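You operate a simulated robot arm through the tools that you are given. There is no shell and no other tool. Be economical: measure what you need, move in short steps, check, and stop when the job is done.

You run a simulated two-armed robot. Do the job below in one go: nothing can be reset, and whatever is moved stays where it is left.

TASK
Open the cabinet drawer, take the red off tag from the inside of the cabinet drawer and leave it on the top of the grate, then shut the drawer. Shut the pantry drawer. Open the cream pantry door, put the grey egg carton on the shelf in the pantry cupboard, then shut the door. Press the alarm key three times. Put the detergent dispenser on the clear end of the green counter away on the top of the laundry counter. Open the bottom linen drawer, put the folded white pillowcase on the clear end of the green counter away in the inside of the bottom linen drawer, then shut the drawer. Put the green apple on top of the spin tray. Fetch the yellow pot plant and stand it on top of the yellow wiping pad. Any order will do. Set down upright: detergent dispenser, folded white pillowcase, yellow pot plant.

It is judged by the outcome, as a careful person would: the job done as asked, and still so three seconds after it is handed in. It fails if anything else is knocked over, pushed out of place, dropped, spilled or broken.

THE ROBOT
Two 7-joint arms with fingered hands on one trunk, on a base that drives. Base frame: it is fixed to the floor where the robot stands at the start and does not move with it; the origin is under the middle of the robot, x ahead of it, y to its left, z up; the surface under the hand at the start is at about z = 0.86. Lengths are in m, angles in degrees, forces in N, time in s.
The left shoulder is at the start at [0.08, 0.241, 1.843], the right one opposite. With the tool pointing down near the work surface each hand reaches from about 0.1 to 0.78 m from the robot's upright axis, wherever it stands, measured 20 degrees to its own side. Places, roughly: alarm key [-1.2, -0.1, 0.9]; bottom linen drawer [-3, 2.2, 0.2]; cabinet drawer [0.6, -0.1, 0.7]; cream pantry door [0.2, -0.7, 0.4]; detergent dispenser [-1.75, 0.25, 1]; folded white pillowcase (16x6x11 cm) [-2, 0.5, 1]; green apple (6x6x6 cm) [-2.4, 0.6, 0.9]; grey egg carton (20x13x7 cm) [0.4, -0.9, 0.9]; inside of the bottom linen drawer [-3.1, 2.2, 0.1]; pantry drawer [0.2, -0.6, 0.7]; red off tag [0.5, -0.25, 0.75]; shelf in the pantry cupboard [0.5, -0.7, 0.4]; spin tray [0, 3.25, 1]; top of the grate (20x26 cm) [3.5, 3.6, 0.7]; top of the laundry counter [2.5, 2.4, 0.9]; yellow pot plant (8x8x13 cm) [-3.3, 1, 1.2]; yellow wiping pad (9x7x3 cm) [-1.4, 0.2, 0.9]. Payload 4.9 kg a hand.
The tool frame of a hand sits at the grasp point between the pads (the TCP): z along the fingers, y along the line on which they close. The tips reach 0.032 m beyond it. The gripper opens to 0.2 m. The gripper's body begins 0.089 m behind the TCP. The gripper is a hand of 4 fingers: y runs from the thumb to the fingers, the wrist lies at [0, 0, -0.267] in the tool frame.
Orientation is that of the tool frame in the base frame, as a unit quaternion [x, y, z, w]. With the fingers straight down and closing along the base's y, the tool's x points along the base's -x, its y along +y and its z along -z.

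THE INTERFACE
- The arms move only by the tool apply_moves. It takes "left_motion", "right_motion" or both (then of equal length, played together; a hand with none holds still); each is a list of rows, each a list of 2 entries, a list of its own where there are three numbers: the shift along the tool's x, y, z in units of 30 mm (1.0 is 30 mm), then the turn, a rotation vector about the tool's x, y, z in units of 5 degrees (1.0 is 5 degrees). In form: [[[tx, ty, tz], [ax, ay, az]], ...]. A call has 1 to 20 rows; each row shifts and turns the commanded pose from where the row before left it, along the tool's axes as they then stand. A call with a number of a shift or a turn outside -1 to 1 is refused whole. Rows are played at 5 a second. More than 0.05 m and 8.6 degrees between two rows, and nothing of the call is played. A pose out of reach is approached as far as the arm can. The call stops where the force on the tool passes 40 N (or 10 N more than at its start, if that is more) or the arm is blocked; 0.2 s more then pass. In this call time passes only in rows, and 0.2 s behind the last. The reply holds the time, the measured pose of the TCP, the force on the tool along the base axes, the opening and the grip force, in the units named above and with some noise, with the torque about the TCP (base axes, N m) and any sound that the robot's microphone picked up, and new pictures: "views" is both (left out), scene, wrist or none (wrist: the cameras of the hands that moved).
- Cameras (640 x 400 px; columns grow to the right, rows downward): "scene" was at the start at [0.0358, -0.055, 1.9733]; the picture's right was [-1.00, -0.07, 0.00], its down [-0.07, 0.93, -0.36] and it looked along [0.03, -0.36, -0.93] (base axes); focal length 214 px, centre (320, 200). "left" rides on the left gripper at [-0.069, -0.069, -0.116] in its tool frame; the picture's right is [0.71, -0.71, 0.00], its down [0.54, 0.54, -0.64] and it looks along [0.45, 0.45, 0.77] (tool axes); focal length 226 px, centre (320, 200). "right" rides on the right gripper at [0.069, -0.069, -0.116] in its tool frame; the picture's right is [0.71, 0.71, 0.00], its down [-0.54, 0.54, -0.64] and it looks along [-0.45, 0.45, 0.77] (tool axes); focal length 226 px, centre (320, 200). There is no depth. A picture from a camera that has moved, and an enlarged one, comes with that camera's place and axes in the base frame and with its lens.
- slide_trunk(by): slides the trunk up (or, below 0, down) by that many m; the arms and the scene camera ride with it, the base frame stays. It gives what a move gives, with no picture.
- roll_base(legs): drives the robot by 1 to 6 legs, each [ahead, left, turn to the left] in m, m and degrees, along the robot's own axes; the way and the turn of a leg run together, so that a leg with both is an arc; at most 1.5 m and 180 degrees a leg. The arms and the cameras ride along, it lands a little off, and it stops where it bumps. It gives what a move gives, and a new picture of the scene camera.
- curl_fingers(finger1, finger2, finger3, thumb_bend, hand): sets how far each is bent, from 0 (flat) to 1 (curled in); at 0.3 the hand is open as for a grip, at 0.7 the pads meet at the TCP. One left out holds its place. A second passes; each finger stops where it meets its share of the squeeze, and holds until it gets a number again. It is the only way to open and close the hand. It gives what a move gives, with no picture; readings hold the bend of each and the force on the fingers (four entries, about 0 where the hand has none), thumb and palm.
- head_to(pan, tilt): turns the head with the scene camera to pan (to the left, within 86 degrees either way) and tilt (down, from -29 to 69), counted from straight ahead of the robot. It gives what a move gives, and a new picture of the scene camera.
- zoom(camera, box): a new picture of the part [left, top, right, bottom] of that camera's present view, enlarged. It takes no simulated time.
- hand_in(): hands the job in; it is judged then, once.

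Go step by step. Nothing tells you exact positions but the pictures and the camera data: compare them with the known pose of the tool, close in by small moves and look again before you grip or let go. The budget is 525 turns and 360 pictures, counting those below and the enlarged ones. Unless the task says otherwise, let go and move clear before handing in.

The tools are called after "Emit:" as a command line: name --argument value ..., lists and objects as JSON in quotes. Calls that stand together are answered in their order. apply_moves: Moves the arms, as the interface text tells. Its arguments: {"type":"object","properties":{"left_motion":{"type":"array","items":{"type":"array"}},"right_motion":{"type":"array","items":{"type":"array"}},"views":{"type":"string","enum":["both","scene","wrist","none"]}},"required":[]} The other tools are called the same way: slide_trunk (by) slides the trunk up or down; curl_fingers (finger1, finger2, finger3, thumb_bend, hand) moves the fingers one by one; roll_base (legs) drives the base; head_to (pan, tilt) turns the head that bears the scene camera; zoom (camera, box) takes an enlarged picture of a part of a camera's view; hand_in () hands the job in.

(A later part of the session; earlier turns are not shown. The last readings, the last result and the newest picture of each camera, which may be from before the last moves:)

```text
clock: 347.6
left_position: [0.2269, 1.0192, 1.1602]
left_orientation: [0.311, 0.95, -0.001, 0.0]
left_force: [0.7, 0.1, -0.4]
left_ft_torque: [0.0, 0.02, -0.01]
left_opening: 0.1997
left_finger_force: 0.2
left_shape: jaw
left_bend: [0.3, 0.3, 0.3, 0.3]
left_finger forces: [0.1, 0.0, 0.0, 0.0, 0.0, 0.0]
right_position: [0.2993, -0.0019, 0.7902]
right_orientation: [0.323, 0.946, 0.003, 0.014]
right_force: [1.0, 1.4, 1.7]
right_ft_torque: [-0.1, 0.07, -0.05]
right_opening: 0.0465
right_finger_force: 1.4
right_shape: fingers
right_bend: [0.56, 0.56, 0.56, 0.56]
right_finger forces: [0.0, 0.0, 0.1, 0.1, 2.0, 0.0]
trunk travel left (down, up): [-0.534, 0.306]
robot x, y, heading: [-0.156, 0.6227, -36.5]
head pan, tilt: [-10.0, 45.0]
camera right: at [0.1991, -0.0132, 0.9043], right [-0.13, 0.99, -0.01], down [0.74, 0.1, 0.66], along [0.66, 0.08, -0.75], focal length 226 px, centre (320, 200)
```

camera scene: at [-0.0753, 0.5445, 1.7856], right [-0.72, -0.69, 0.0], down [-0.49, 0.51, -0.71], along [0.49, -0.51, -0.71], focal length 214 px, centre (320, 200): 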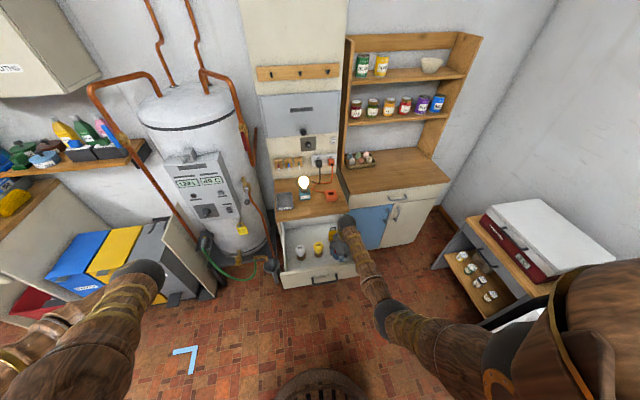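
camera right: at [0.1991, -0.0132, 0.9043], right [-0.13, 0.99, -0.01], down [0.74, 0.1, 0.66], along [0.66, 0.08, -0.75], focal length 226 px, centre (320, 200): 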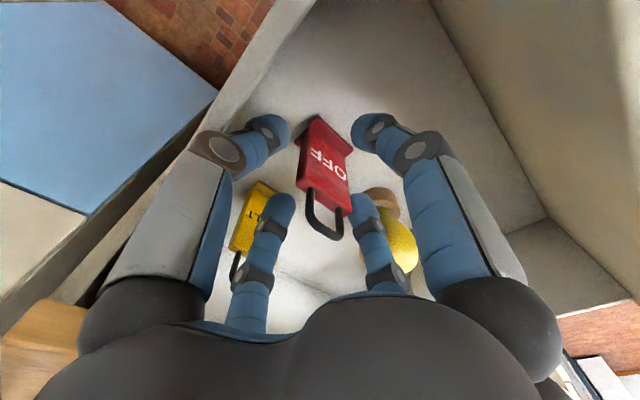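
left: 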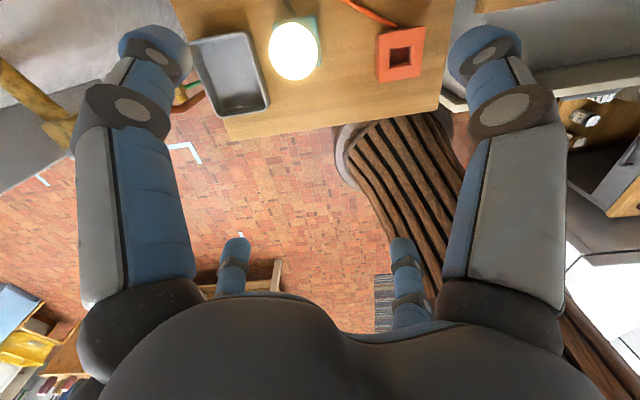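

Emit:
apply_moves --right_motion '[[[0, 0.1, 0.4], [0, 0, 0]], [[0, 0, 0.3], [0, 0, 0]]]' --views "none"

Emit:
curl_fingers --hand "right" --finger1 0.72 --finger2 0.72 --finger3 0.72 --thumb_bend 0.72

Emit:
apply_moves --right_motion '[[[0, 0, -0.7], [0, 0, 0]], [[0, 0, -1], [0, 0, 0]]]' --views "wrist"

```text
clock: 348.2
left_position: [0.2265, 1.0203, 1.1588]
left_orientation: [0.311, 0.95, -0.001, 0.0]
left_force: [0.0, -0.3, 0.3]
left_ft_torque: [-0.02, 0.01, -0.02]
left_opening: 0.2003
left_finger_force: 0.0
left_shape: jaw
left_bend: [0.3, 0.3, 0.3, 0.3]
left_finger forces: [0.0, 0.1, 0.0, 0.0, 0.0, 0.0]
right_position: [0.302, 0.0033, 0.7698]
right_orientation: [0.321, 0.947, 0.003, 0.013]
right_force: [4.3, 8.9, 4.3]
right_ft_torque: [-0.51, 0.4, -0.13]
right_opening: 0.0445
right_finger_force: 5.0
right_shape: fingers
right_bend: [0.56, 0.56, 0.56, 0.57]
right_finger forces: [0.1, 0.0, 0.1, 0.0, 10.4, 0.1]
trunk travel left (down, up): [-0.534, 0.306]
robot x, y, heading: [-0.1552, 0.6193, -36.4]
head pan, tilt: [-10.0, 45.0]
```

```text
clock: 349.2
left_position: [0.2252, 1.0199, 1.1594]
left_orientation: [0.31, 0.951, -0.001, 0.001]
left_force: [0.1, 0.3, -0.3]
left_ft_torque: [0.02, 0.01, 0.0]
left_opening: 0.1999
left_finger_force: 0.0
left_shape: jaw
left_bend: [0.3, 0.3, 0.3, 0.3]
left_finger forces: [0.0, 0.0, 0.0, 0.0, 0.0, 0.1]
right_position: [0.3009, 0.0016, 0.7691]
right_orientation: [0.322, 0.946, 0.004, 0.014]
right_force: [0.4, -0.2, 1.2]
right_ft_torque: [0.05, -0.01, 0.02]
right_opening: 0.0121
right_finger_force: 17.5
right_shape: fingers
right_bend: [0.71, 0.59, 0.67, 0.66]
right_finger forces: [2.9, 10.4, 6.7, 0.0, 14.2, 0.0]
trunk travel left (down, up): [-0.534, 0.306]
robot x, y, heading: [-0.1546, 0.6258, -36.4]
head pan, tilt: [-10.0, 45.0]
```

```text
clock: 349.8
left_position: [0.2243, 1.0191, 1.1598]
left_orientation: [0.31, 0.951, -0.001, 0.001]
left_force: [0.4, -0.6, 0.0]
left_ft_torque: [-0.02, 0.0, -0.01]
left_opening: 0.2001
left_finger_force: 0.1
left_shape: jaw
left_bend: [0.3, 0.3, 0.3, 0.3]
left_finger forces: [0.0, 0.0, 0.0, 0.0, 0.0, 0.0]
right_position: [0.2984, 0.0022, 0.8214]
right_orientation: [0.322, 0.947, 0.003, 0.014]
right_force: [0.0, -0.4, 0.0]
right_ft_torque: [0.01, -0.01, -0.02]
right_opening: 0.0121
right_finger_force: 16.8
right_shape: fingers
right_bend: [0.69, 0.58, 0.67, 0.66]
right_finger forces: [2.9, 10.3, 6.5, 0.0, 14.0, 0.1]
trunk travel left (down, up): [-0.534, 0.306]
robot x, y, heading: [-0.154, 0.6231, -36.5]
head pan, tilt: [-10.0, 45.0]
camera right: at [0.1988, -0.0101, 0.9344], right [-0.13, 0.99, -0.01], down [0.74, 0.1, 0.66], along [0.66, 0.08, -0.75], focal length 226 px, centre (320, 200)
```

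right: 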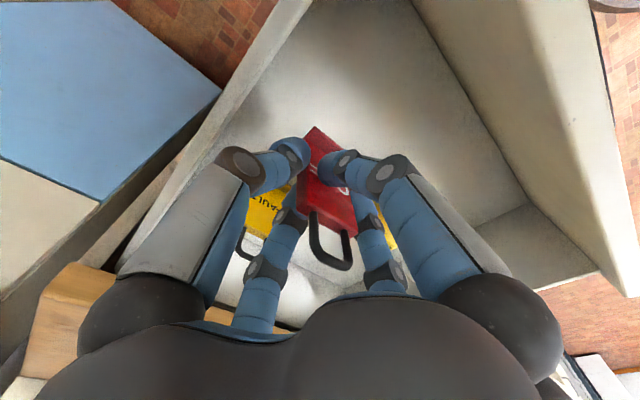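

Tag gripped and lifted. I raise it clear, shift the base right, and bring the left hand forward to push the drawer shut.

Emit:
apply_moves --right_motion '[[[0, 0, -1], [0, 0, 0]], [[0, 0, -1], [0, 0, 0]], [[0, 0, -1], [0, 0, 0]], [[0, 0, -1], [0, 0, 0]], [[0, 0, -1], [0, 0, 0]], [[0, 0, -1], [0, 0, 0]]]' --views "none"

Emit:
roll_base --legs '[[-0.13, 0, 0], [0, -0.36, 0]]'

Emit:
slide_trunk --by -0.18

Emit:
curl_fingers --hand "left" --finger1 0.66 --finger2 0.66 --finger3 0.66 --thumb_bend 0.66

Emit:
apply_moves --left_motion '[[[-0.9, -0.9, 0.6], [0, 0, 0]], [[-0.9, -0.9, 0.6], [0, 0, 0]], [[-0.9, -0.9, 0.6], [0, 0, 0]], [[-0.9, -0.9, 0.6], [0, 0, 0]], [[-0.9, -0.9, 0.6], [0, 0, 0]], [[-0.9, -0.9, 0.6], [0, 0, 0]], [[-0.9, -0.9, 0.6], [0, 0, 0]], [[-0.9, -0.9, 0.6], [0, 0, 0]], [[-0.9, -0.9, 0.6], [0, 0, 0]], [[-0.9, -0.9, 0.6], [0, 0, 0]]]' --views "none"

Emit:
apply_moves --left_motion '[[[0, 0, 0], [0, -1, 0]], [[0, 0, 0], [0, -1, 0]], [[0, 0, 0], [0, -1, 0]], [[0, 0, 0], [0, -1, 0]], [[0, 0, 0], [0, -1, 0]], [[0, 0, 0], [0, -1, 0]], [[0, 0, 0], [0, -1, 0]], [[0, 0, 0], [0, -1, 0]], [[0, 0, 0], [0, -1, 0]], [[0, 0, 0], [0, -1, 0]], [[0, 0, 0], [0, -1, 0]], [[0, 0, 0], [0, -1, 0]], [[0, 0, 0], [0, -1, 0]], [[0, 0, 0], [0, -1, 0]]]' --views "scene"

```text
clock: 351.2
left_position: [0.2261, 1.0195, 1.1602]
left_orientation: [0.31, 0.951, -0.001, 0.0]
left_force: [1.4, 0.0, -0.5]
left_ft_torque: [-0.03, 0.0, 0.0]
left_opening: 0.1999
left_finger_force: 0.2
left_shape: jaw
left_bend: [0.3, 0.3, 0.3, 0.3]
left_finger forces: [0.1, 0.0, 0.1, 0.1, 0.1, 0.1]
right_position: [0.2937, 0.0023, 1.0002]
right_orientation: [0.323, 0.946, 0.003, 0.014]
right_force: [-0.6, 0.1, 0.0]
right_ft_torque: [0.01, -0.01, -0.04]
right_opening: 0.0121
right_finger_force: 16.9
right_shape: fingers
right_bend: [0.71, 0.58, 0.67, 0.66]
right_finger forces: [2.9, 10.4, 6.5, 0.0, 13.8, 0.0]
trunk travel left (down, up): [-0.534, 0.306]
robot x, y, heading: [-0.1587, 0.6248, -36.5]
head pan, tilt: [-10.0, 45.0]
```

```text
clock: 354.4
left_position: [-0.0894, 0.8066, 1.159]
left_orientation: [0.312, 0.95, -0.001, 0.001]
left_force: [0.1, 1.5, -0.3]
left_ft_torque: [-0.02, 0.01, 0.02]
left_opening: 0.1996
left_finger_force: 0.0
left_shape: jaw
left_bend: [0.3, 0.3, 0.3, 0.3]
left_finger forces: [0.0, 0.1, 0.0, 0.0, 0.1, 0.1]
right_position: [-0.0232, -0.2116, 1.0016]
right_orientation: [0.324, 0.946, 0.003, 0.014]
right_force: [-0.9, 0.4, -0.1]
right_ft_torque: [0.02, 0.03, 0.0]
right_opening: 0.0121
right_finger_force: 16.1
right_shape: fingers
right_bend: [0.71, 0.58, 0.67, 0.66]
right_finger forces: [2.9, 10.3, 6.5, 0.0, 13.9, 0.1]
trunk travel left (down, up): [-0.534, 0.306]
robot x, y, heading: [-0.4741, 0.4094, -36.7]
head pan, tilt: [-10.0, 45.0]
camera scene: at [-0.3913, 0.3343, 1.7857], right [-0.73, -0.69, 0.0], down [-0.49, 0.51, -0.71], along [0.49, -0.51, -0.71], focal length 214 px, centre (320, 200)
```

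scene: 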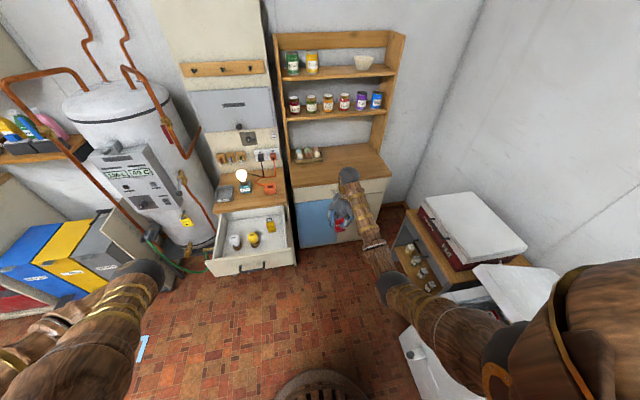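

```text
clock: 356.4
left_position: [-0.0901, 0.8055, 0.9789]
left_orientation: [0.313, 0.95, -0.002, 0.001]
left_force: [0.4, -0.8, 0.0]
left_ft_torque: [0.03, -0.01, -0.06]
left_opening: 0.1999
left_finger_force: 0.1
left_shape: jaw
left_bend: [0.3, 0.3, 0.3, 0.3]
left_finger forces: [0.1, 0.1, 0.0, 0.0, 0.0, 0.0]
right_position: [-0.0247, -0.2119, 0.8207]
right_orientation: [0.324, 0.946, 0.003, 0.014]
right_force: [0.5, 1.0, -0.1]
right_ft_torque: [0.04, 0.03, -0.02]
right_opening: 0.0119
right_finger_force: 16.5
right_shape: fingers
right_bend: [0.71, 0.58, 0.67, 0.66]
right_finger forces: [2.9, 10.3, 6.5, 0.0, 13.8, 0.0]
trunk travel left (down, up): [-0.354, 0.486]
robot x, y, heading: [-0.4766, 0.4088, -36.4]
head pan, tilt: [-10.0, 45.0]
```

```text
clock: 357.4
left_position: [-0.0896, 0.8061, 0.9809]
left_orientation: [0.313, 0.95, -0.001, 0.0]
left_force: [0.4, -0.2, 0.2]
left_ft_torque: [0.02, 0.01, 0.02]
left_opening: 0.0128
left_finger_force: 0.2
left_shape: fingers
left_bend: [0.66, 0.66, 0.66, 0.66]
left_finger forces: [0.0, 0.1, 0.0, 0.1, 0.1, 0.1]
right_position: [-0.0251, -0.2118, 0.8208]
right_orientation: [0.324, 0.946, 0.003, 0.014]
right_force: [-0.2, -0.2, -0.2]
right_ft_torque: [-0.03, 0.03, 0.01]
right_opening: 0.012
right_finger_force: 16.7
right_shape: fingers
right_bend: [0.71, 0.58, 0.67, 0.66]
right_finger forces: [3.0, 10.4, 6.5, 0.1, 14.0, 0.1]
trunk travel left (down, up): [-0.354, 0.486]
robot x, y, heading: [-0.4736, 0.4086, -36.7]
head pan, tilt: [-10.0, 45.0]
```

```text
clock: 359.6
left_position: [0.0015, 0.4628, 0.7778]
left_orientation: [0.311, 0.95, 0.0, 0.001]
left_force: [0.1, 0.0, 0.2]
left_ft_torque: [0.04, -0.02, -0.02]
left_opening: 0.0122
left_finger_force: 0.0
left_shape: fingers
left_bend: [0.66, 0.66, 0.66, 0.66]
left_finger forces: [0.0, 0.0, 0.1, 0.0, 0.0, 0.1]
left hand out of reach, approached as far as the arm can: row 1, 2, 3, 4
right_position: [-0.0247, -0.2126, 0.8192]
right_orientation: [0.323, 0.946, 0.004, 0.015]
right_force: [1.0, -0.4, -0.5]
right_ft_torque: [-0.01, 0.0, 0.01]
right_opening: 0.0121
right_finger_force: 16.8
right_shape: fingers
right_bend: [0.69, 0.58, 0.67, 0.66]
right_finger forces: [2.9, 10.3, 6.5, 0.0, 13.9, 0.0]
trunk travel left (down, up): [-0.354, 0.486]
robot x, y, heading: [-0.4774, 0.4088, -36.6]
head pan, tilt: [-10.0, 45.0]
```

```text
clock: 362.6
left_position: [0.102, 0.4545, 0.8821]
left_orientation: [0.27, 0.823, -0.156, 0.475]
left_force: [-0.3, 0.9, 1.3]
left_ft_torque: [-0.01, 0.02, 0.04]
left_opening: 0.0125
left_finger_force: 0.1
left_shape: fingers
left_bend: [0.66, 0.66, 0.66, 0.66]
left_finger forces: [0.1, 0.1, 0.0, 0.1, 0.0, 0.1]
left hand out of reach, approached as far as the arm can: row 5, 6, 7, 8, 9, 10, 11, 13, 14
right_position: [-0.025, -0.2126, 0.8206]
right_orientation: [0.323, 0.946, 0.003, 0.015]
right_force: [0.2, 0.5, -1.2]
right_ft_torque: [0.01, 0.0, 0.04]
right_opening: 0.0122
right_finger_force: 16.7
right_shape: fingers
right_bend: [0.69, 0.58, 0.67, 0.66]
right_finger forces: [2.9, 10.3, 6.5, 0.0, 14.0, 0.1]
trunk travel left (down, up): [-0.354, 0.486]
robot x, y, heading: [-0.4742, 0.4088, -36.3]
head pan, tilt: [-10.0, 45.0]
camera scene: at [-0.3927, 0.3322, 1.6057], right [-0.73, -0.69, 0.0], down [-0.49, 0.51, -0.71], along [0.49, -0.51, -0.71], focal length 214 px, centre (320, 200)
```

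scene: 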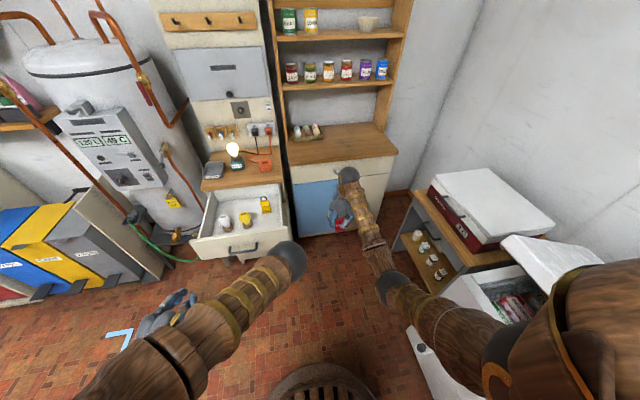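

I notice the chest freezer's lid is up — I must have lifted it; I'll close it afterwards. First, I pull the right hand back and push the drawer shut with the left.

Emit:
apply_moves --right_motion '[[[1, 0, -0.3], [0, 0, 0]], [[1, 0, -0.3], [0, 0, 0]], [[1, 0, -0.3], [0, 0, 0]], [[1, 0, -0.3], [0, 0, 0]], [[1, 0, -0.3], [0, 0, 0]], [[1, 0, -0.3], [0, 0, 0]], [[1, 0, -0.3], [0, 0, 0]], [[1, 0, -0.3], [0, 0, 0]], [[1, 0, -0.3], [0, 0, 0]], [[1, 0, -0.3], [0, 0, 0]]]' --views "none"

Emit:
slide_trunk --by -0.12

Emit:
roll_base --legs '[[0, -0.09, 0], [0.33, 0, 0]]'

```text
clock: 364.8
left_position: [0.102, 0.4544, 0.8813]
left_orientation: [0.27, 0.822, -0.156, 0.476]
left_force: [0.3, -0.5, 0.3]
left_ft_torque: [-0.01, -0.03, 0.01]
left_opening: 0.0123
left_finger_force: 0.1
left_shape: fingers
left_bend: [0.66, 0.66, 0.66, 0.66]
left_finger forces: [0.1, 0.0, 0.1, 0.0, 0.0, 0.0]
right_position: [-0.2654, -0.0271, 0.9033]
right_orientation: [0.324, 0.946, 0.004, 0.014]
right_force: [0.1, -0.3, -0.5]
right_ft_torque: [-0.01, -0.04, 0.0]
right_opening: 0.0118
right_finger_force: 15.7
right_shape: fingers
right_bend: [0.71, 0.58, 0.67, 0.66]
right_finger forces: [2.2, 10.2, 6.4, 0.0, 13.8, 0.0]
trunk travel left (down, up): [-0.354, 0.486]
robot x, y, heading: [-0.4752, 0.4116, -36.6]
head pan, tilt: [-10.0, 45.0]
```

```text
clock: 366.3
left_position: [0.1017, 0.4551, 0.7617]
left_orientation: [0.271, 0.822, -0.157, 0.476]
left_force: [-0.5, -0.3, 1.0]
left_ft_torque: [-0.01, 0.04, -0.02]
left_opening: 0.0122
left_finger_force: 0.1
left_shape: fingers
left_bend: [0.66, 0.66, 0.66, 0.66]
left_finger forces: [0.0, 0.0, 0.0, 0.1, 0.0, 0.0]
right_position: [-0.2638, -0.0274, 0.7838]
right_orientation: [0.323, 0.946, 0.004, 0.014]
right_force: [0.4, 0.2, -0.2]
right_ft_torque: [-0.01, 0.03, 0.0]
right_opening: 0.0118
right_finger_force: 16.6
right_shape: fingers
right_bend: [0.71, 0.58, 0.67, 0.66]
right_finger forces: [2.2, 10.3, 6.3, 0.0, 13.7, 0.0]
trunk travel left (down, up): [-0.234, 0.606]
robot x, y, heading: [-0.4777, 0.4126, -36.6]
head pan, tilt: [-10.0, 45.0]
```

```text
clock: 369.1
left_position: [0.309, 0.1859, 0.7597]
left_orientation: [0.27, 0.823, -0.156, 0.475]
left_force: [-0.6, 0.5, 0.3]
left_ft_torque: [0.03, -0.06, 0.0]
left_opening: 0.0123
left_finger_force: 0.1
left_shape: fingers
left_bend: [0.66, 0.66, 0.66, 0.66]
left_finger forces: [0.0, 0.0, 0.1, 0.0, 0.1, 0.0]
right_position: [-0.0576, -0.294, 0.783]
right_orientation: [0.323, 0.946, 0.003, 0.014]
right_force: [0.8, 1.7, 0.4]
right_ft_torque: [0.0, 0.0, 0.02]
right_opening: 0.0117
right_finger_force: 16.2
right_shape: fingers
right_bend: [0.71, 0.58, 0.67, 0.66]
right_finger forces: [2.3, 10.3, 6.3, 0.1, 13.7, 0.0]
trunk travel left (down, up): [-0.234, 0.606]
robot x, y, heading: [-0.2666, 0.1412, -36.6]
head pan, tilt: [-10.0, 45.0]
camera scene: at [-0.1842, 0.0645, 1.4857], right [-0.73, -0.69, 0.0], down [-0.49, 0.51, -0.71], along [0.49, -0.51, -0.71], focal length 214 px, centre (320, 200)
```

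scene: 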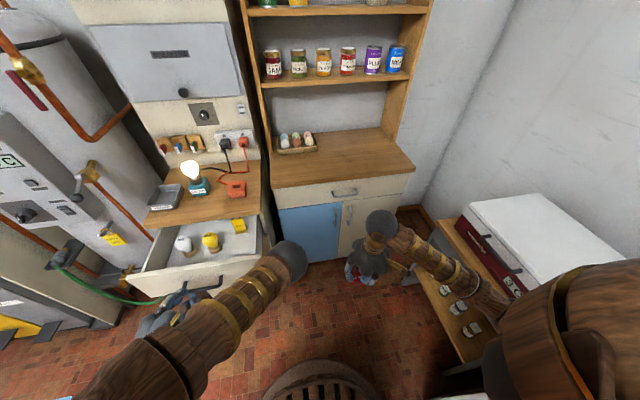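

Emit:
roll_base --legs '[[0.13, -0.02, 0]]'

```text
clock: 370.4
left_position: [0.4026, 0.0913, 0.7617]
left_orientation: [0.271, 0.823, -0.157, 0.475]
left_force: [0.4, -0.2, -0.6]
left_ft_torque: [0.03, 0.03, 0.0]
left_opening: 0.0122
left_finger_force: 0.1
left_shape: fingers
left_bend: [0.66, 0.66, 0.66, 0.66]
left_finger forces: [0.1, 0.0, 0.1, 0.0, 0.1, 0.0]
right_position: [0.0368, -0.3882, 0.7833]
right_orientation: [0.324, 0.946, 0.003, 0.014]
right_force: [0.3, 0.7, -0.1]
right_ft_torque: [0.02, 0.04, 0.0]
right_opening: 0.0115
right_finger_force: 16.4
right_shape: fingers
right_bend: [0.71, 0.58, 0.67, 0.66]
right_finger forces: [2.3, 10.3, 6.4, 0.0, 13.8, 0.0]
trunk travel left (down, up): [-0.234, 0.606]
robot x, y, heading: [-0.1758, 0.0439, -36.6]
head pan, tilt: [-10.0, 45.0]
camera scene: at [-0.0914, -0.0294, 1.4857], right [-0.73, -0.69, 0.0], down [-0.49, 0.51, -0.71], along [0.49, -0.51, -0.71], focal length 214 px, centre (320, 200)
```

scene: 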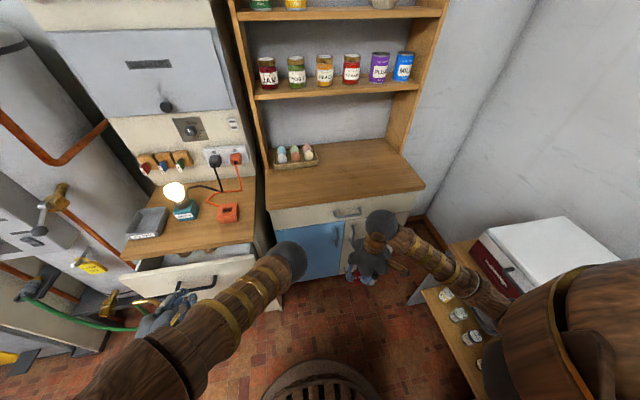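

Emit:
roll_base --legs '[[0.14, 0, 0]]'

Emit:
zoom --camera "scene" --box '[120, 170, 320, 310]'

```text
clock: 371.6
left_position: [0.4696, 0.0421, 0.7599]
left_orientation: [0.269, 0.828, -0.152, 0.469]
left_force: [-7.5, 7.6, 2.2]
left_ft_torque: [0.09, -0.15, 0.06]
left_opening: 0.0124
left_finger_force: 10.4
left_shape: fingers
left_bend: [0.65, 0.66, 0.66, 0.66]
left_finger forces: [12.6, 0.5, 0.0, 0.1, 8.1, 0.0]
right_position: [0.1098, -0.4428, 0.7826]
right_orientation: [0.325, 0.946, 0.004, 0.013]
right_force: [0.0, 0.4, 0.0]
right_ft_torque: [0.04, 0.0, 0.0]
right_opening: 0.012
right_finger_force: 17.0
right_shape: fingers
right_bend: [0.71, 0.58, 0.67, 0.66]
right_finger forces: [2.3, 10.1, 6.3, 0.0, 13.8, 0.1]
trunk travel left (down, up): [-0.234, 0.606]
robot x, y, heading: [-0.1038, -0.0032, -36.7]
head pan, tilt: [-10.0, 45.0]
stopped in leg 1: the force on the tool passed its limit at 92 N (the readings are from after the stop); the commanded pose is now the measured one
camera scene: at [-0.0196, -0.0847, 1.4857], right [-0.73, -0.69, 0.0], down [-0.49, 0.51, -0.71], along [0.49, -0.51, -0.71], focal length 214 px, centre (320, 200)
```

scene: 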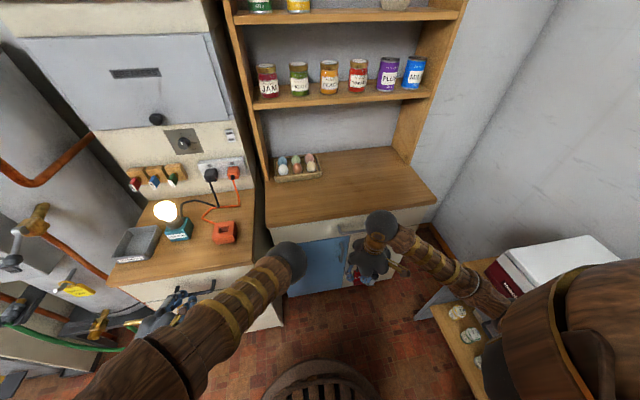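

```text
2.86 times, centred on (220, 240) of scene
camera zoom: at [-0.0196, -0.0847, 1.4857], right [-0.73, -0.69, 0.0], down [-0.49, 0.51, -0.71], along [0.49, -0.51, -0.71], focal length 613 px, centre (606, 86)
```

zoom: 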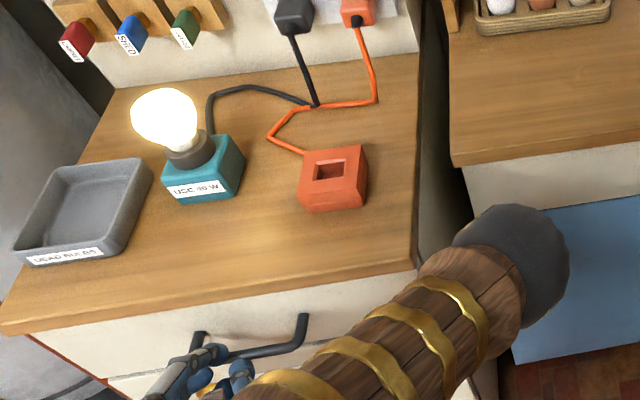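

Emit:
roll_base --legs '[[-0.25, 0, 0]]'

Emit:
zoom --camera "scene" --box '[120, 150, 320, 290]'

```text
clock: 373.4
left_position: [0.2702, 0.1901, 0.7586]
left_orientation: [0.271, 0.826, -0.155, 0.469]
left_force: [0.0, 0.5, -0.2]
left_ft_torque: [0.01, -0.01, 0.01]
left_opening: 0.0122
left_finger_force: 0.0
left_shape: fingers
left_bend: [0.66, 0.66, 0.66, 0.66]
left_finger forces: [0.0, 0.0, 0.0, 0.0, 0.1, 0.1]
right_position: [-0.0917, -0.2922, 0.7844]
right_orientation: [0.324, 0.946, 0.003, 0.015]
right_force: [0.5, 0.2, -0.8]
right_ft_torque: [0.03, -0.02, 0.02]
right_opening: 0.0118
right_finger_force: 16.1
right_shape: fingers
right_bend: [0.71, 0.58, 0.67, 0.66]
right_finger forces: [2.3, 10.2, 6.4, 0.1, 13.8, 0.1]
trunk travel left (down, up): [-0.234, 0.606]
robot x, y, heading: [-0.301, 0.1426, -36.8]
head pan, tilt: [-10.0, 45.0]
camera scene: at [-0.2202, 0.0668, 1.4858], right [-0.73, -0.69, 0.0], down [-0.49, 0.51, -0.71], along [0.49, -0.51, -0.71], focal length 214 px, centre (320, 200)
```

scene: 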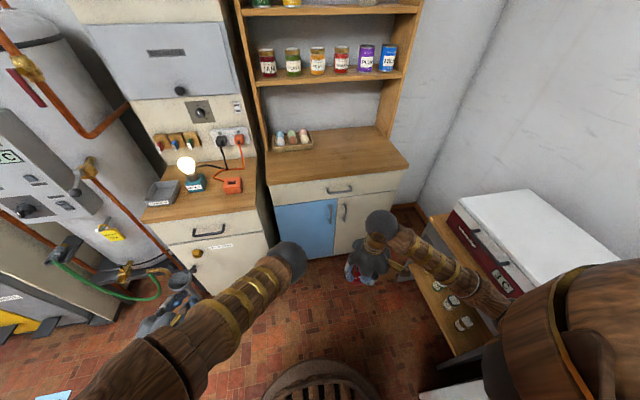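

```text
2.86 times, centred on (220, 220) of scene
camera zoom: at [-0.2202, 0.0668, 1.4858], right [-0.73, -0.69, 0.0], down [-0.49, 0.51, -0.71], along [0.49, -0.51, -0.71], focal length 613 px, centre (606, 143)
```

zoom: 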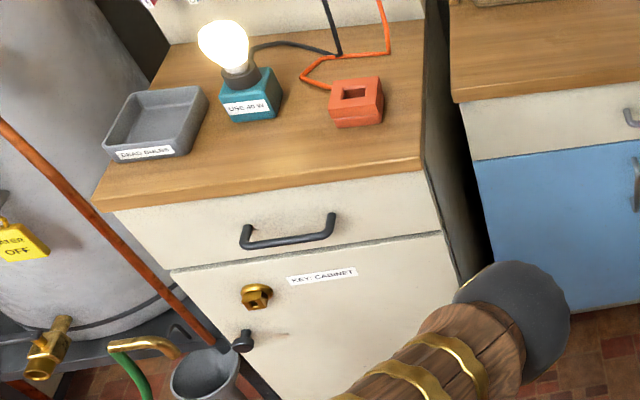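

The drawer is flush shut and I hold the tag. Now I step back and turn right to look at the freezer lid and the green counter.

Emit:
roll_base --legs '[[-0.2, 0.5, 0], [0, 0, -70]]'

Emit:
head_to --pan -15 --tilt 35

```text
clock: 379.6
left_position: [0.0789, 0.145, 0.7588]
left_orientation: [0.694, 0.523, -0.396, 0.297]
left_force: [0.0, 0.5, 0.3]
left_ft_torque: [0.02, 0.04, -0.03]
left_opening: 0.0122
left_finger_force: 0.0
left_shape: fingers
left_bend: [0.66, 0.66, 0.66, 0.66]
left_finger forces: [0.0, 0.1, 0.0, 0.0, 0.1, 0.1]
right_position: [-0.4979, 0.3215, 0.7832]
right_orientation: [0.808, 0.589, -0.005, 0.013]
right_force: [0.2, 0.6, -1.1]
right_ft_torque: [0.0, -0.01, -0.05]
right_opening: 0.0119
right_finger_force: 15.7
right_shape: fingers
right_bend: [0.71, 0.58, 0.67, 0.66]
right_finger forces: [2.1, 10.0, 6.3, 0.1, 13.6, 0.0]
trunk travel left (down, up): [-0.234, 0.606]
robot x, y, heading: [-0.1603, 0.6629, -106.5]
head pan, tilt: [-10.0, 45.0]
camera scene: at [-0.205, 0.5658, 1.4857], right [-0.89, 0.45, 0.0], down [0.32, 0.63, -0.71], along [-0.32, -0.63, -0.71], focal length 214 px, centre (320, 200)
```

scene: 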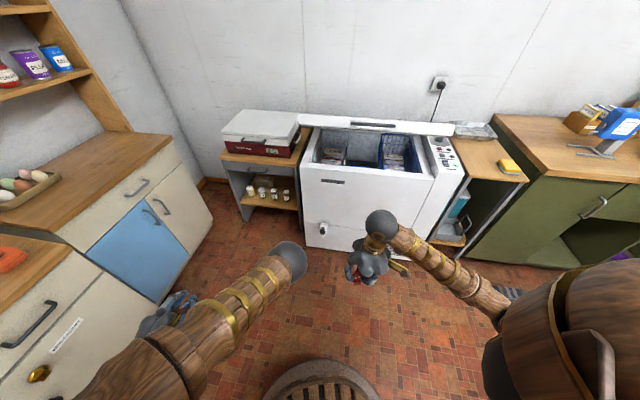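

```text
clock: 380.3
left_position: [0.0801, 0.1456, 0.7579]
left_orientation: [0.694, 0.522, -0.396, 0.297]
left_force: [-0.9, 0.2, 0.2]
left_ft_torque: [-0.03, 0.03, -0.01]
left_opening: 0.0125
left_finger_force: 0.0
left_shape: fingers
left_bend: [0.66, 0.66, 0.66, 0.66]
left_finger forces: [0.1, 0.0, 0.0, 0.1, 0.0, 0.0]
right_position: [-0.4996, 0.3205, 0.7832]
right_orientation: [0.808, 0.59, -0.005, 0.013]
right_force: [0.5, 0.1, -0.2]
right_ft_torque: [0.02, 0.01, 0.01]
right_opening: 0.0117
right_finger_force: 15.9
right_shape: fingers
right_bend: [0.71, 0.58, 0.67, 0.66]
right_finger forces: [2.2, 10.0, 6.3, 0.0, 13.6, 0.0]
trunk travel left (down, up): [-0.234, 0.606]
robot x, y, heading: [-0.1612, 0.6642, -106.7]
head pan, tilt: [-15.0, 35.0]
camera scene: at [-0.2146, 0.5633, 1.5005], right [-0.85, 0.52, 0.0], down [0.3, 0.49, -0.82], along [-0.43, -0.7, -0.57], focal length 214 px, centre (320, 200)
```

scene: 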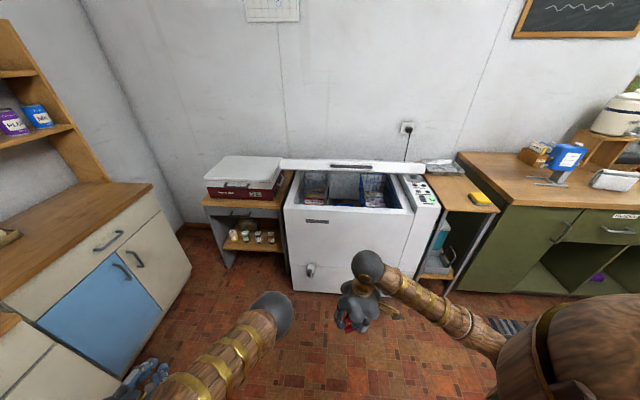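

Emit:
zoom --camera "scene" --box '[260, 130, 460, 300]'

```text
2.35 times, centred on (360, 215) of scene
camera zoom: at [-0.2146, 0.5633, 1.5005], right [-0.85, 0.52, 0.0], down [0.3, 0.49, -0.82], along [-0.43, -0.7, -0.57], focal length 505 px, centre (226, 165)
```

zoom: 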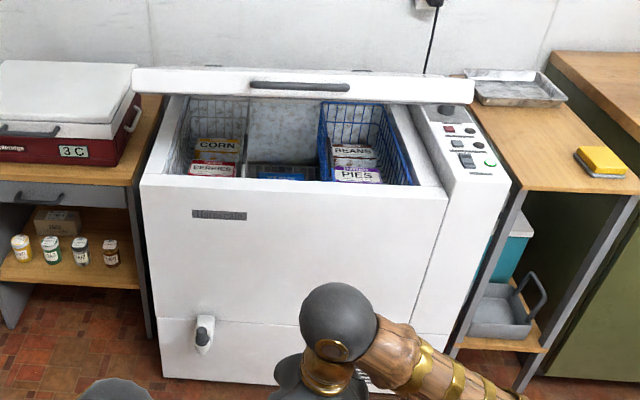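

The lid is ajar about 30° (I must have nudged it). I square up to the freezer, raise the hands, and will press the lid down with the left hand.

Emit:
slide_trunk --by 0.3

Emit:
roll_base --legs '[[0, 0, -20], [0.0, -0.25, 0], [0.45, 0, 0]]'

Emit:
apply_moves --left_motion '[[[0, 0, -0.5], [0, 1, 0]], [[0, 0, -0.5], [0, 1, 0]], [[0, 0, -0.5], [0, 1, 0]], [[0, 0, -0.5], [0, 1, 0]], [[0, 0, -0.5], [0, 1, 0]], [[0, 0, -0.5], [0, 1, 0]], [[0, 0, -0.5], [0, 1, 0]], [[0, 0, -0.5], [0, 1, 0]], [[0, 0, -0.5], [0, 1, 0]], [[0, 0, -0.5], [0, 1, 0]], [[0, 0, -0.5], [0, 1, 0]], [[0, 0, -0.5], [0, 1, 0]]]' --views "scene"

```text
clock: 383.3
left_position: [0.0796, 0.1456, 1.0586]
left_orientation: [0.694, 0.523, -0.396, 0.297]
left_force: [0.0, 0.0, 0.5]
left_ft_torque: [0.03, -0.04, -0.01]
left_opening: 0.0125
left_finger_force: 0.1
left_shape: fingers
left_bend: [0.66, 0.66, 0.66, 0.66]
left_finger forces: [0.0, 0.0, 0.0, 0.1, 0.0, 0.0]
right_position: [-0.4992, 0.3209, 1.0834]
right_orientation: [0.808, 0.589, -0.005, 0.014]
right_force: [0.4, -1.2, -0.7]
right_ft_torque: [-0.02, -0.01, -0.03]
right_opening: 0.0116
right_finger_force: 15.9
right_shape: fingers
right_bend: [0.71, 0.58, 0.67, 0.66]
right_finger forces: [2.1, 9.9, 6.3, 0.0, 13.6, 0.0]
trunk travel left (down, up): [-0.534, 0.306]
robot x, y, heading: [-0.162, 0.6661, -106.6]
head pan, tilt: [-15.0, 35.0]
```

```text
clock: 388.5
left_position: [-0.5759, -0.1163, 1.0597]
left_orientation: [0.773, 0.396, -0.441, 0.225]
left_force: [0.0, -0.3, 0.7]
left_ft_torque: [-0.05, 0.0, 0.0]
left_opening: 0.0121
left_finger_force: 0.1
left_shape: fingers
left_bend: [0.66, 0.66, 0.66, 0.66]
left_finger forces: [0.1, 0.0, 0.0, 0.1, 0.0, 0.1]
right_position: [-1.0611, 0.2428, 1.0831]
right_orientation: [0.897, 0.442, -0.008, 0.013]
right_force: [0.1, 0.0, -1.6]
right_ft_torque: [-0.03, 0.04, 0.03]
right_opening: 0.0117
right_finger_force: 15.5
right_shape: fingers
right_bend: [0.71, 0.58, 0.67, 0.66]
right_finger forces: [2.1, 10.1, 6.2, 0.0, 13.5, 0.1]
trunk travel left (down, up): [-0.534, 0.306]
robot x, y, heading: [-0.6273, 0.4513, -126.4]
head pan, tilt: [-15.0, 35.0]
camera scene: at [-0.7117, 0.3768, 1.8007], right [-0.63, 0.78, 0.0], down [0.45, 0.36, -0.82], along [-0.64, -0.51, -0.57], focal length 214 px, centre (320, 200)
```

scene: 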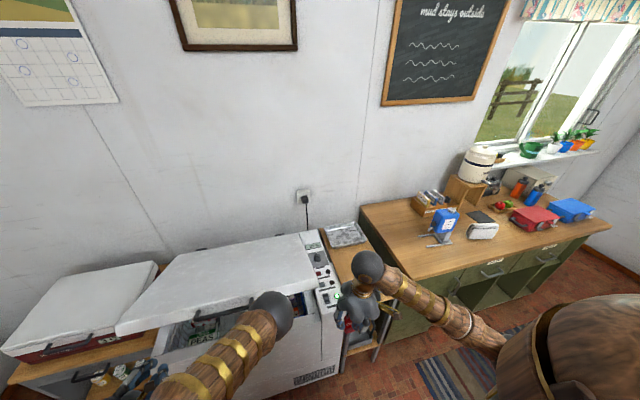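

```text
clock: 391.1
left_position: [-0.5141, -0.0924, 1.1536]
left_orientation: [0.89, 0.456, 0.007, -0.005]
left_force: [0.8, -0.8, 1.0]
left_ft_torque: [0.01, 0.01, 0.0]
left_opening: 0.0125
left_finger_force: 0.0
left_shape: fingers
left_bend: [0.66, 0.66, 0.66, 0.66]
left_finger forces: [0.0, 0.1, 0.0, 0.0, 0.0, 0.0]
left hand out of reach, approached as far as the arm can: row 3, 4, 5, 6, 7
right_position: [-1.0621, 0.2415, 1.0819]
right_orientation: [0.897, 0.443, -0.007, 0.012]
right_force: [-0.2, 0.5, 0.2]
right_ft_torque: [0.0, 0.01, -0.02]
right_opening: 0.0116
right_finger_force: 16.3
right_shape: fingers
right_bend: [0.71, 0.58, 0.67, 0.66]
right_finger forces: [2.1, 10.1, 6.2, 0.1, 13.6, 0.0]
trunk travel left (down, up): [-0.534, 0.306]
robot x, y, heading: [-0.629, 0.4548, -126.2]
head pan, tilt: [-15.0, 35.0]
camera scene: at [-0.7132, 0.3749, 1.8005], right [-0.63, 0.78, 0.0], down [0.45, 0.36, -0.82], along [-0.64, -0.51, -0.57], focal length 214 px, centre (320, 200)
```

scene: 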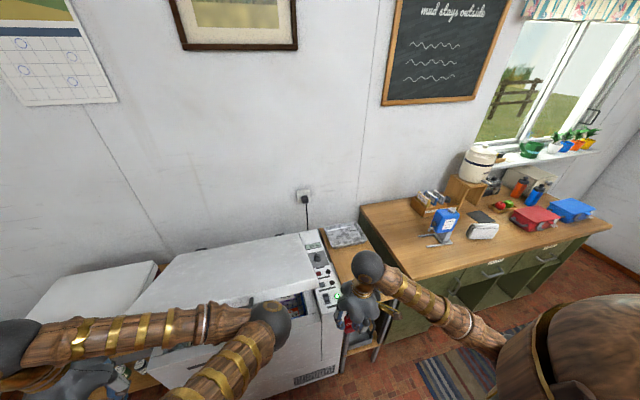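

Emit:
apply_moves --left_motion '[[[-0.97, -0.33, 0], [0, 0, 0]], [[-0.97, -0.33, 0], [0, 0, 0]], [[-0.97, -0.33, 0], [0, 0, 0]], [[-0.97, -0.33, 0], [0, 0, 0]], [[-0.97, -0.33, 0], [0, 0, 0]], [[-0.97, -0.33, 0], [0, 0, 0]], [[-0.97, -0.33, 0], [0, 0, 0]], [[-0.97, -0.33, 0], [0, 0, 0]], [[-0.97, -0.33, 0], [0, 0, 0]]]' --views "scene"

```text
clock: 393.1
left_position: [-0.7416, -0.2531, 1.1516]
left_orientation: [0.89, 0.455, 0.005, -0.004]
left_force: [-0.5, -0.3, -0.2]
left_ft_torque: [0.0, 0.02, -0.02]
left_opening: 0.012
left_finger_force: 0.0
left_shape: fingers
left_bend: [0.66, 0.66, 0.66, 0.66]
left_finger forces: [0.0, 0.0, 0.1, 0.0, 0.1, 0.0]
right_position: [-1.0611, 0.2407, 1.0842]
right_orientation: [0.897, 0.442, -0.006, 0.012]
right_force: [-0.6, 0.2, -0.4]
right_ft_torque: [0.02, 0.0, -0.01]
right_opening: 0.0118
right_finger_force: 15.8
right_shape: fingers
right_bend: [0.71, 0.58, 0.67, 0.66]
right_finger forces: [2.1, 10.0, 6.1, 0.0, 13.6, 0.1]
trunk travel left (down, up): [-0.534, 0.306]
robot x, y, heading: [-0.6267, 0.4551, -126.3]
head pan, tilt: [-15.0, 35.0]
camera scene: at [-0.7133, 0.3745, 1.8005], right [-0.63, 0.78, 0.0], down [0.45, 0.36, -0.82], along [-0.64, -0.51, -0.57], focal length 214 px, centre (320, 200)
```

scene: 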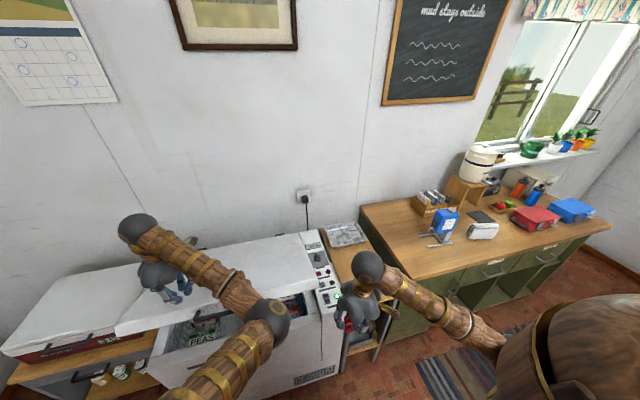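

Emit:
apply_moves --left_motion '[[[0, 0, 0.7], [0, 0, 0]], [[0, 0, 0.7], [0, 0, 0]], [[0, 0, 0.7], [0, 0, 0]], [[0, 0, 0.7], [0, 0, 0]], [[0, 0, 0.7], [0, 0, 0]], [[0, 0, 0.7], [0, 0, 0]], [[0, 0, 0.7], [0, 0, 0]], [[0, 0, 0.7], [0, 0, 0]], [[0, 0, 0.7], [0, 0, 0]], [[0, 0, 0.7], [0, 0, 0]]]' --views "scene"

```text
clock: 395.3
left_position: [-0.7392, -0.2506, 0.9421]
left_orientation: [0.89, 0.455, 0.005, -0.005]
left_force: [0.1, 0.1, 0.0]
left_ft_torque: [-0.01, -0.01, 0.0]
left_opening: 0.0124
left_finger_force: 0.1
left_shape: fingers
left_bend: [0.66, 0.66, 0.66, 0.66]
left_finger forces: [0.1, 0.1, 0.0, 0.0, 0.1, 0.0]
right_position: [-1.0611, 0.2417, 1.0831]
right_orientation: [0.897, 0.442, -0.007, 0.012]
right_force: [0.4, 0.2, -0.7]
right_ft_torque: [0.04, 0.02, 0.01]
right_opening: 0.0116
right_finger_force: 15.6
right_shape: fingers
right_bend: [0.71, 0.58, 0.67, 0.66]
right_finger forces: [2.2, 9.9, 6.2, 0.0, 13.6, 0.0]
trunk travel left (down, up): [-0.534, 0.306]
robot x, y, heading: [-0.6275, 0.4525, -125.9]
head pan, tilt: [-15.0, 35.0]
camera scene: at [-0.7123, 0.375, 1.8006], right [-0.63, 0.78, 0.0], down [0.45, 0.36, -0.82], along [-0.64, -0.51, -0.57], focal length 214 px, centre (320, 200)
```

scene: 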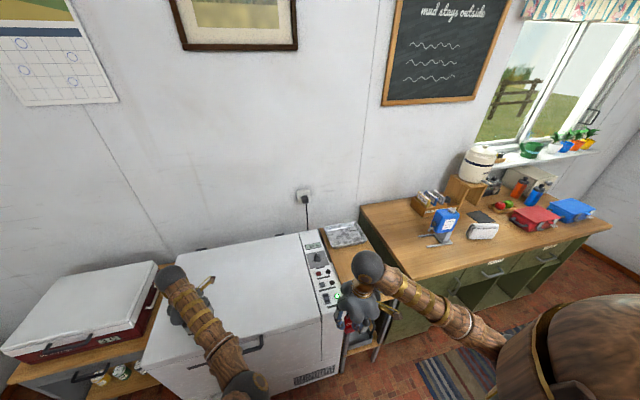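

The lid is down. I press on to make sure it is seated.

Emit:
apply_moves --left_motion '[[[0, 0, 0.5], [0, 0, 0]], [[0, 0, 0.5], [0, 0, 0]], [[0, 0, 0.5], [0, 0, 0]], [[0, 0, 0.5], [0, 0, 0]], [[0, 0, 0.5], [0, 0, 0]]]' --views "none"

Emit:
zoom --camera "scene" --box '[120, 210, 400, 400]'

```text
clock: 396.3
left_position: [-0.7399, -0.2496, 0.8912]
left_orientation: [0.89, 0.457, 0.002, 0.0]
left_force: [2.3, 5.7, 17.5]
left_ft_torque: [0.27, -0.15, -0.01]
left_opening: 0.0109
left_finger_force: 9.6
left_shape: fingers
left_bend: [0.66, 0.66, 0.66, 0.66]
left_finger forces: [1.2, 3.9, 8.7, 0.1, 3.9, 0.0]
right_position: [-1.0608, 0.244, 1.0846]
right_orientation: [0.897, 0.442, -0.008, 0.013]
right_force: [0.3, 0.7, -0.3]
right_ft_torque: [0.0, 0.0, 0.01]
right_opening: 0.0118
right_finger_force: 16.3
right_shape: fingers
right_bend: [0.71, 0.58, 0.67, 0.66]
right_finger forces: [2.2, 10.0, 6.2, 0.0, 13.6, 0.1]
trunk travel left (down, up): [-0.534, 0.306]
robot x, y, heading: [-0.6291, 0.4519, -126.5]
head pan, tilt: [-15.0, 35.0]
stopped in row 4 (left hand): the force on the tool passed its limit at 55 N (the readings are from after the stop); the commanded pose is now the measured one
```

```text
2.11 times, centred on (260, 305) of scene
camera zoom: at [-0.7115, 0.3784, 1.8009], right [-0.63, 0.78, 0.0], down [0.45, 0.36, -0.82], along [-0.64, -0.51, -0.57], focal length 452 px, centre (446, -21)
```

zoom: 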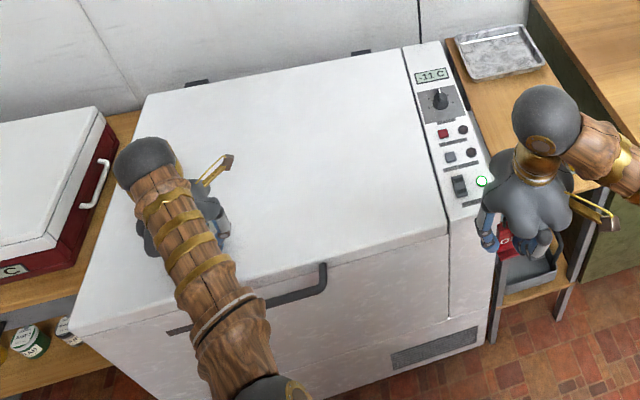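

Lid seated. Now the control panel: I zoom in to find the alarm key.

Emit:
zoom --camera "scene" --box '[295, 225, 350, 310]'

```text
4.71 times, centred on (322, 268) of scene
camera zoom: at [-0.7115, 0.3784, 1.8009], right [-0.63, 0.78, 0.0], down [0.45, 0.36, -0.82], along [-0.64, -0.51, -0.57], focal length 1009 px, centre (308, -118)
```

zoom: 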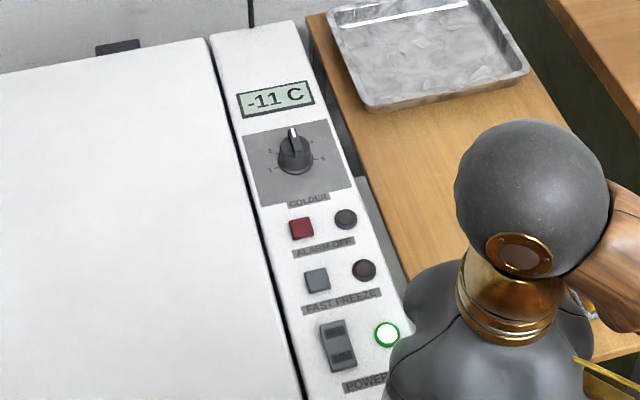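

"ALARM OFF" is the red square key. I raise the left hand, form a narrow two-finger tip, and move the base right so the hand comes above the key.

Emit:
apply_moves --left_motion '[[[0, 0, -1], [0, 0, 0]], [[0, 0, -1], [0, 0, 0]], [[0, 0, -1], [0, 0, 0]], [[0, 0, -1], [0, 0, 0]], [[-0.8, 0, -0.5], [0, 0, 0]], [[-0.8, 0, 0], [0, 0, 0]], [[-0.8, 0, 0], [0, 0, 0]], [[-0.8, 0, 0], [0, 0, 0]], [[-0.6, 0, 0], [0, 0, 0]]]' --views "none"

Emit:
curl_fingers --hand "left" --finger1 1.0 --finger2 0.69 --finger3 1.0 --thumb_bend 0.69

Emit:
roll_base --legs '[[0, -0.5, 0]]'

Emit:
head_to --pan 20 --tilt 50

Emit:
zoom --camera "left" --box '[0, 0, 640, 400]'

```text
clock: 398.3
left_position: [-0.8074, -0.3454, 1.0225]
left_orientation: [0.889, 0.457, 0.004, -0.002]
left_force: [-0.2, -0.3, 1.0]
left_ft_torque: [-0.01, -0.02, -0.03]
left_opening: 0.0118
left_finger_force: 0.0
left_shape: fingers
left_bend: [0.66, 0.66, 0.66, 0.66]
left_finger forces: [0.0, 0.0, 0.0, 0.1, 0.0, 0.0]
right_position: [-1.0614, 0.2404, 1.083]
right_orientation: [0.897, 0.443, -0.006, 0.011]
right_force: [-0.1, -0.7, -0.3]
right_ft_torque: [0.0, 0.02, 0.0]
right_opening: 0.0118
right_finger_force: 16.6
right_shape: fingers
right_bend: [0.71, 0.58, 0.67, 0.66]
right_finger forces: [2.2, 10.0, 6.2, 0.0, 13.6, 0.1]
trunk travel left (down, up): [-0.534, 0.306]
robot x, y, heading: [-0.6274, 0.451, -126.0]
head pan, tilt: [-15.0, 35.0]
```

```text
clock: 399.3
left_position: [-0.8068, -0.3432, 1.0223]
left_orientation: [0.89, 0.455, 0.003, -0.001]
left_force: [-0.7, -0.5, 0.2]
left_ft_torque: [0.02, 0.0, -0.03]
left_opening: 0.0015
left_finger_force: 0.0
left_shape: fingers
left_bend: [0.73, 0.68, 0.73, 0.69]
left_finger forces: [0.1, 0.0, 0.1, 0.1, 0.0, 0.1]
right_position: [-1.0621, 0.2418, 1.0823]
right_orientation: [0.897, 0.442, -0.006, 0.013]
right_force: [-0.6, -0.2, 0.3]
right_ft_torque: [-0.02, 0.04, -0.03]
right_opening: 0.0116
right_finger_force: 16.3
right_shape: fingers
right_bend: [0.71, 0.58, 0.67, 0.66]
right_finger forces: [2.3, 10.0, 6.2, 0.1, 13.5, 0.0]
trunk travel left (down, up): [-0.534, 0.306]
robot x, y, heading: [-0.626, 0.4559, -126.3]
head pan, tilt: [-15.0, 35.0]
```

```text
clock: 402.2
left_position: [-1.2074, -0.0518, 1.0219]
left_orientation: [0.89, 0.455, 0.004, -0.001]
left_force: [0.5, 0.8, 0.9]
left_ft_torque: [0.02, 0.04, 0.01]
left_opening: 0.0016
left_finger_force: 0.1
left_shape: fingers
left_bend: [0.73, 0.68, 0.73, 0.69]
left_finger forces: [0.0, 0.1, 0.0, 0.0, 0.0, 0.0]
right_position: [-1.4618, 0.5347, 1.0833]
right_orientation: [0.897, 0.442, -0.008, 0.013]
right_force: [0.4, 0.4, -0.2]
right_ft_torque: [-0.01, 0.04, -0.03]
right_opening: 0.0117
right_finger_force: 15.7
right_shape: fingers
right_bend: [0.71, 0.58, 0.67, 0.66]
right_finger forces: [2.1, 10.0, 6.2, 0.0, 13.7, 0.0]
trunk travel left (down, up): [-0.534, 0.306]
robot x, y, heading: [-1.0281, 0.7475, -126.4]
head pan, tilt: [-15.0, 35.0]
camera scene: at [-1.1116, 0.6678, 1.8006], right [-0.63, 0.78, 0.0], down [0.45, 0.36, -0.82], along [-0.64, -0.51, -0.57], focal length 214 px, centre (320, 200)
```

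scene: 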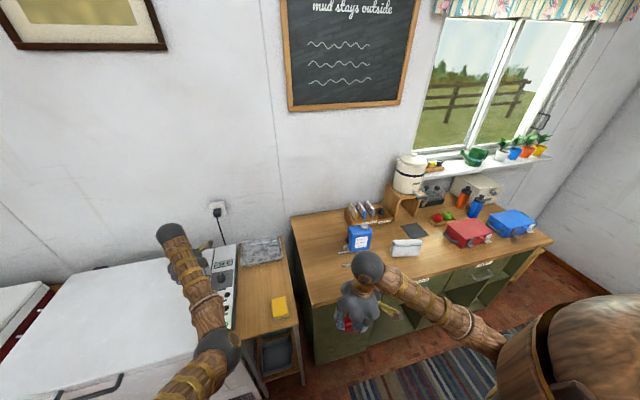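

```text
clock: 403.2
left_position: [-1.2083, -0.0523, 1.0233]
left_orientation: [0.89, 0.456, 0.003, -0.001]
left_force: [0.2, -0.7, -0.1]
left_ft_torque: [-0.02, -0.01, 0.0]
left_opening: 0.0014
left_finger_force: 0.0
left_shape: fingers
left_bend: [0.73, 0.68, 0.73, 0.69]
left_finger forces: [0.0, 0.1, 0.1, 0.1, 0.1, 0.0]
right_position: [-1.4619, 0.5358, 1.0837]
right_orientation: [0.897, 0.442, -0.008, 0.012]
right_force: [0.6, -0.8, -0.3]
right_ft_torque: [0.03, 0.0, 0.0]
right_opening: 0.012
right_finger_force: 16.5
right_shape: fingers
right_bend: [0.71, 0.58, 0.67, 0.66]
right_finger forces: [2.1, 10.0, 6.2, 0.0, 13.6, 0.0]
trunk travel left (down, up): [-0.534, 0.306]
robot x, y, heading: [-1.0272, 0.7475, -126.2]
head pan, tilt: [20.0, 50.0]
camera scene: at [-1.0656, 0.6497, 1.7788], right [-0.96, 0.28, 0.0], down [0.22, 0.74, -0.64], along [-0.18, -0.62, -0.77], focal length 214 px, centre (320, 200)
```

scene: 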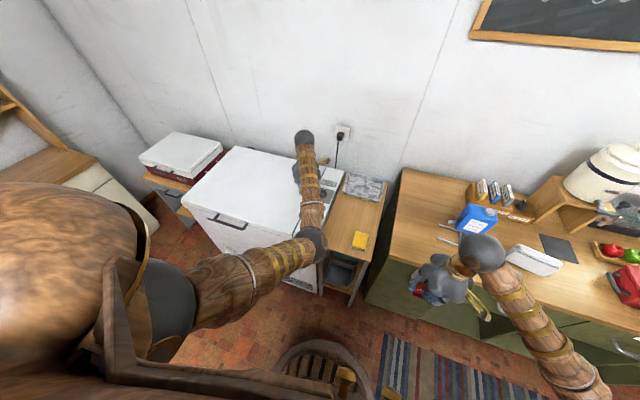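

```text
1.00 times, centred on (320, 200) of left (not enlarged: the box is as wide or as high as the picture)
camera zoom: at [-1.3041, -0.067, 1.1385], right [-0.16, 0.99, 0.0], down [0.75, 0.12, 0.65], along [0.64, 0.11, -0.76], focal length 226 px, centre (320, 200)
```

zoom: 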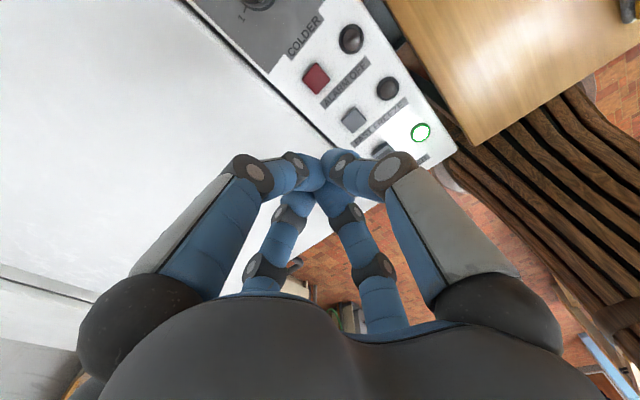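

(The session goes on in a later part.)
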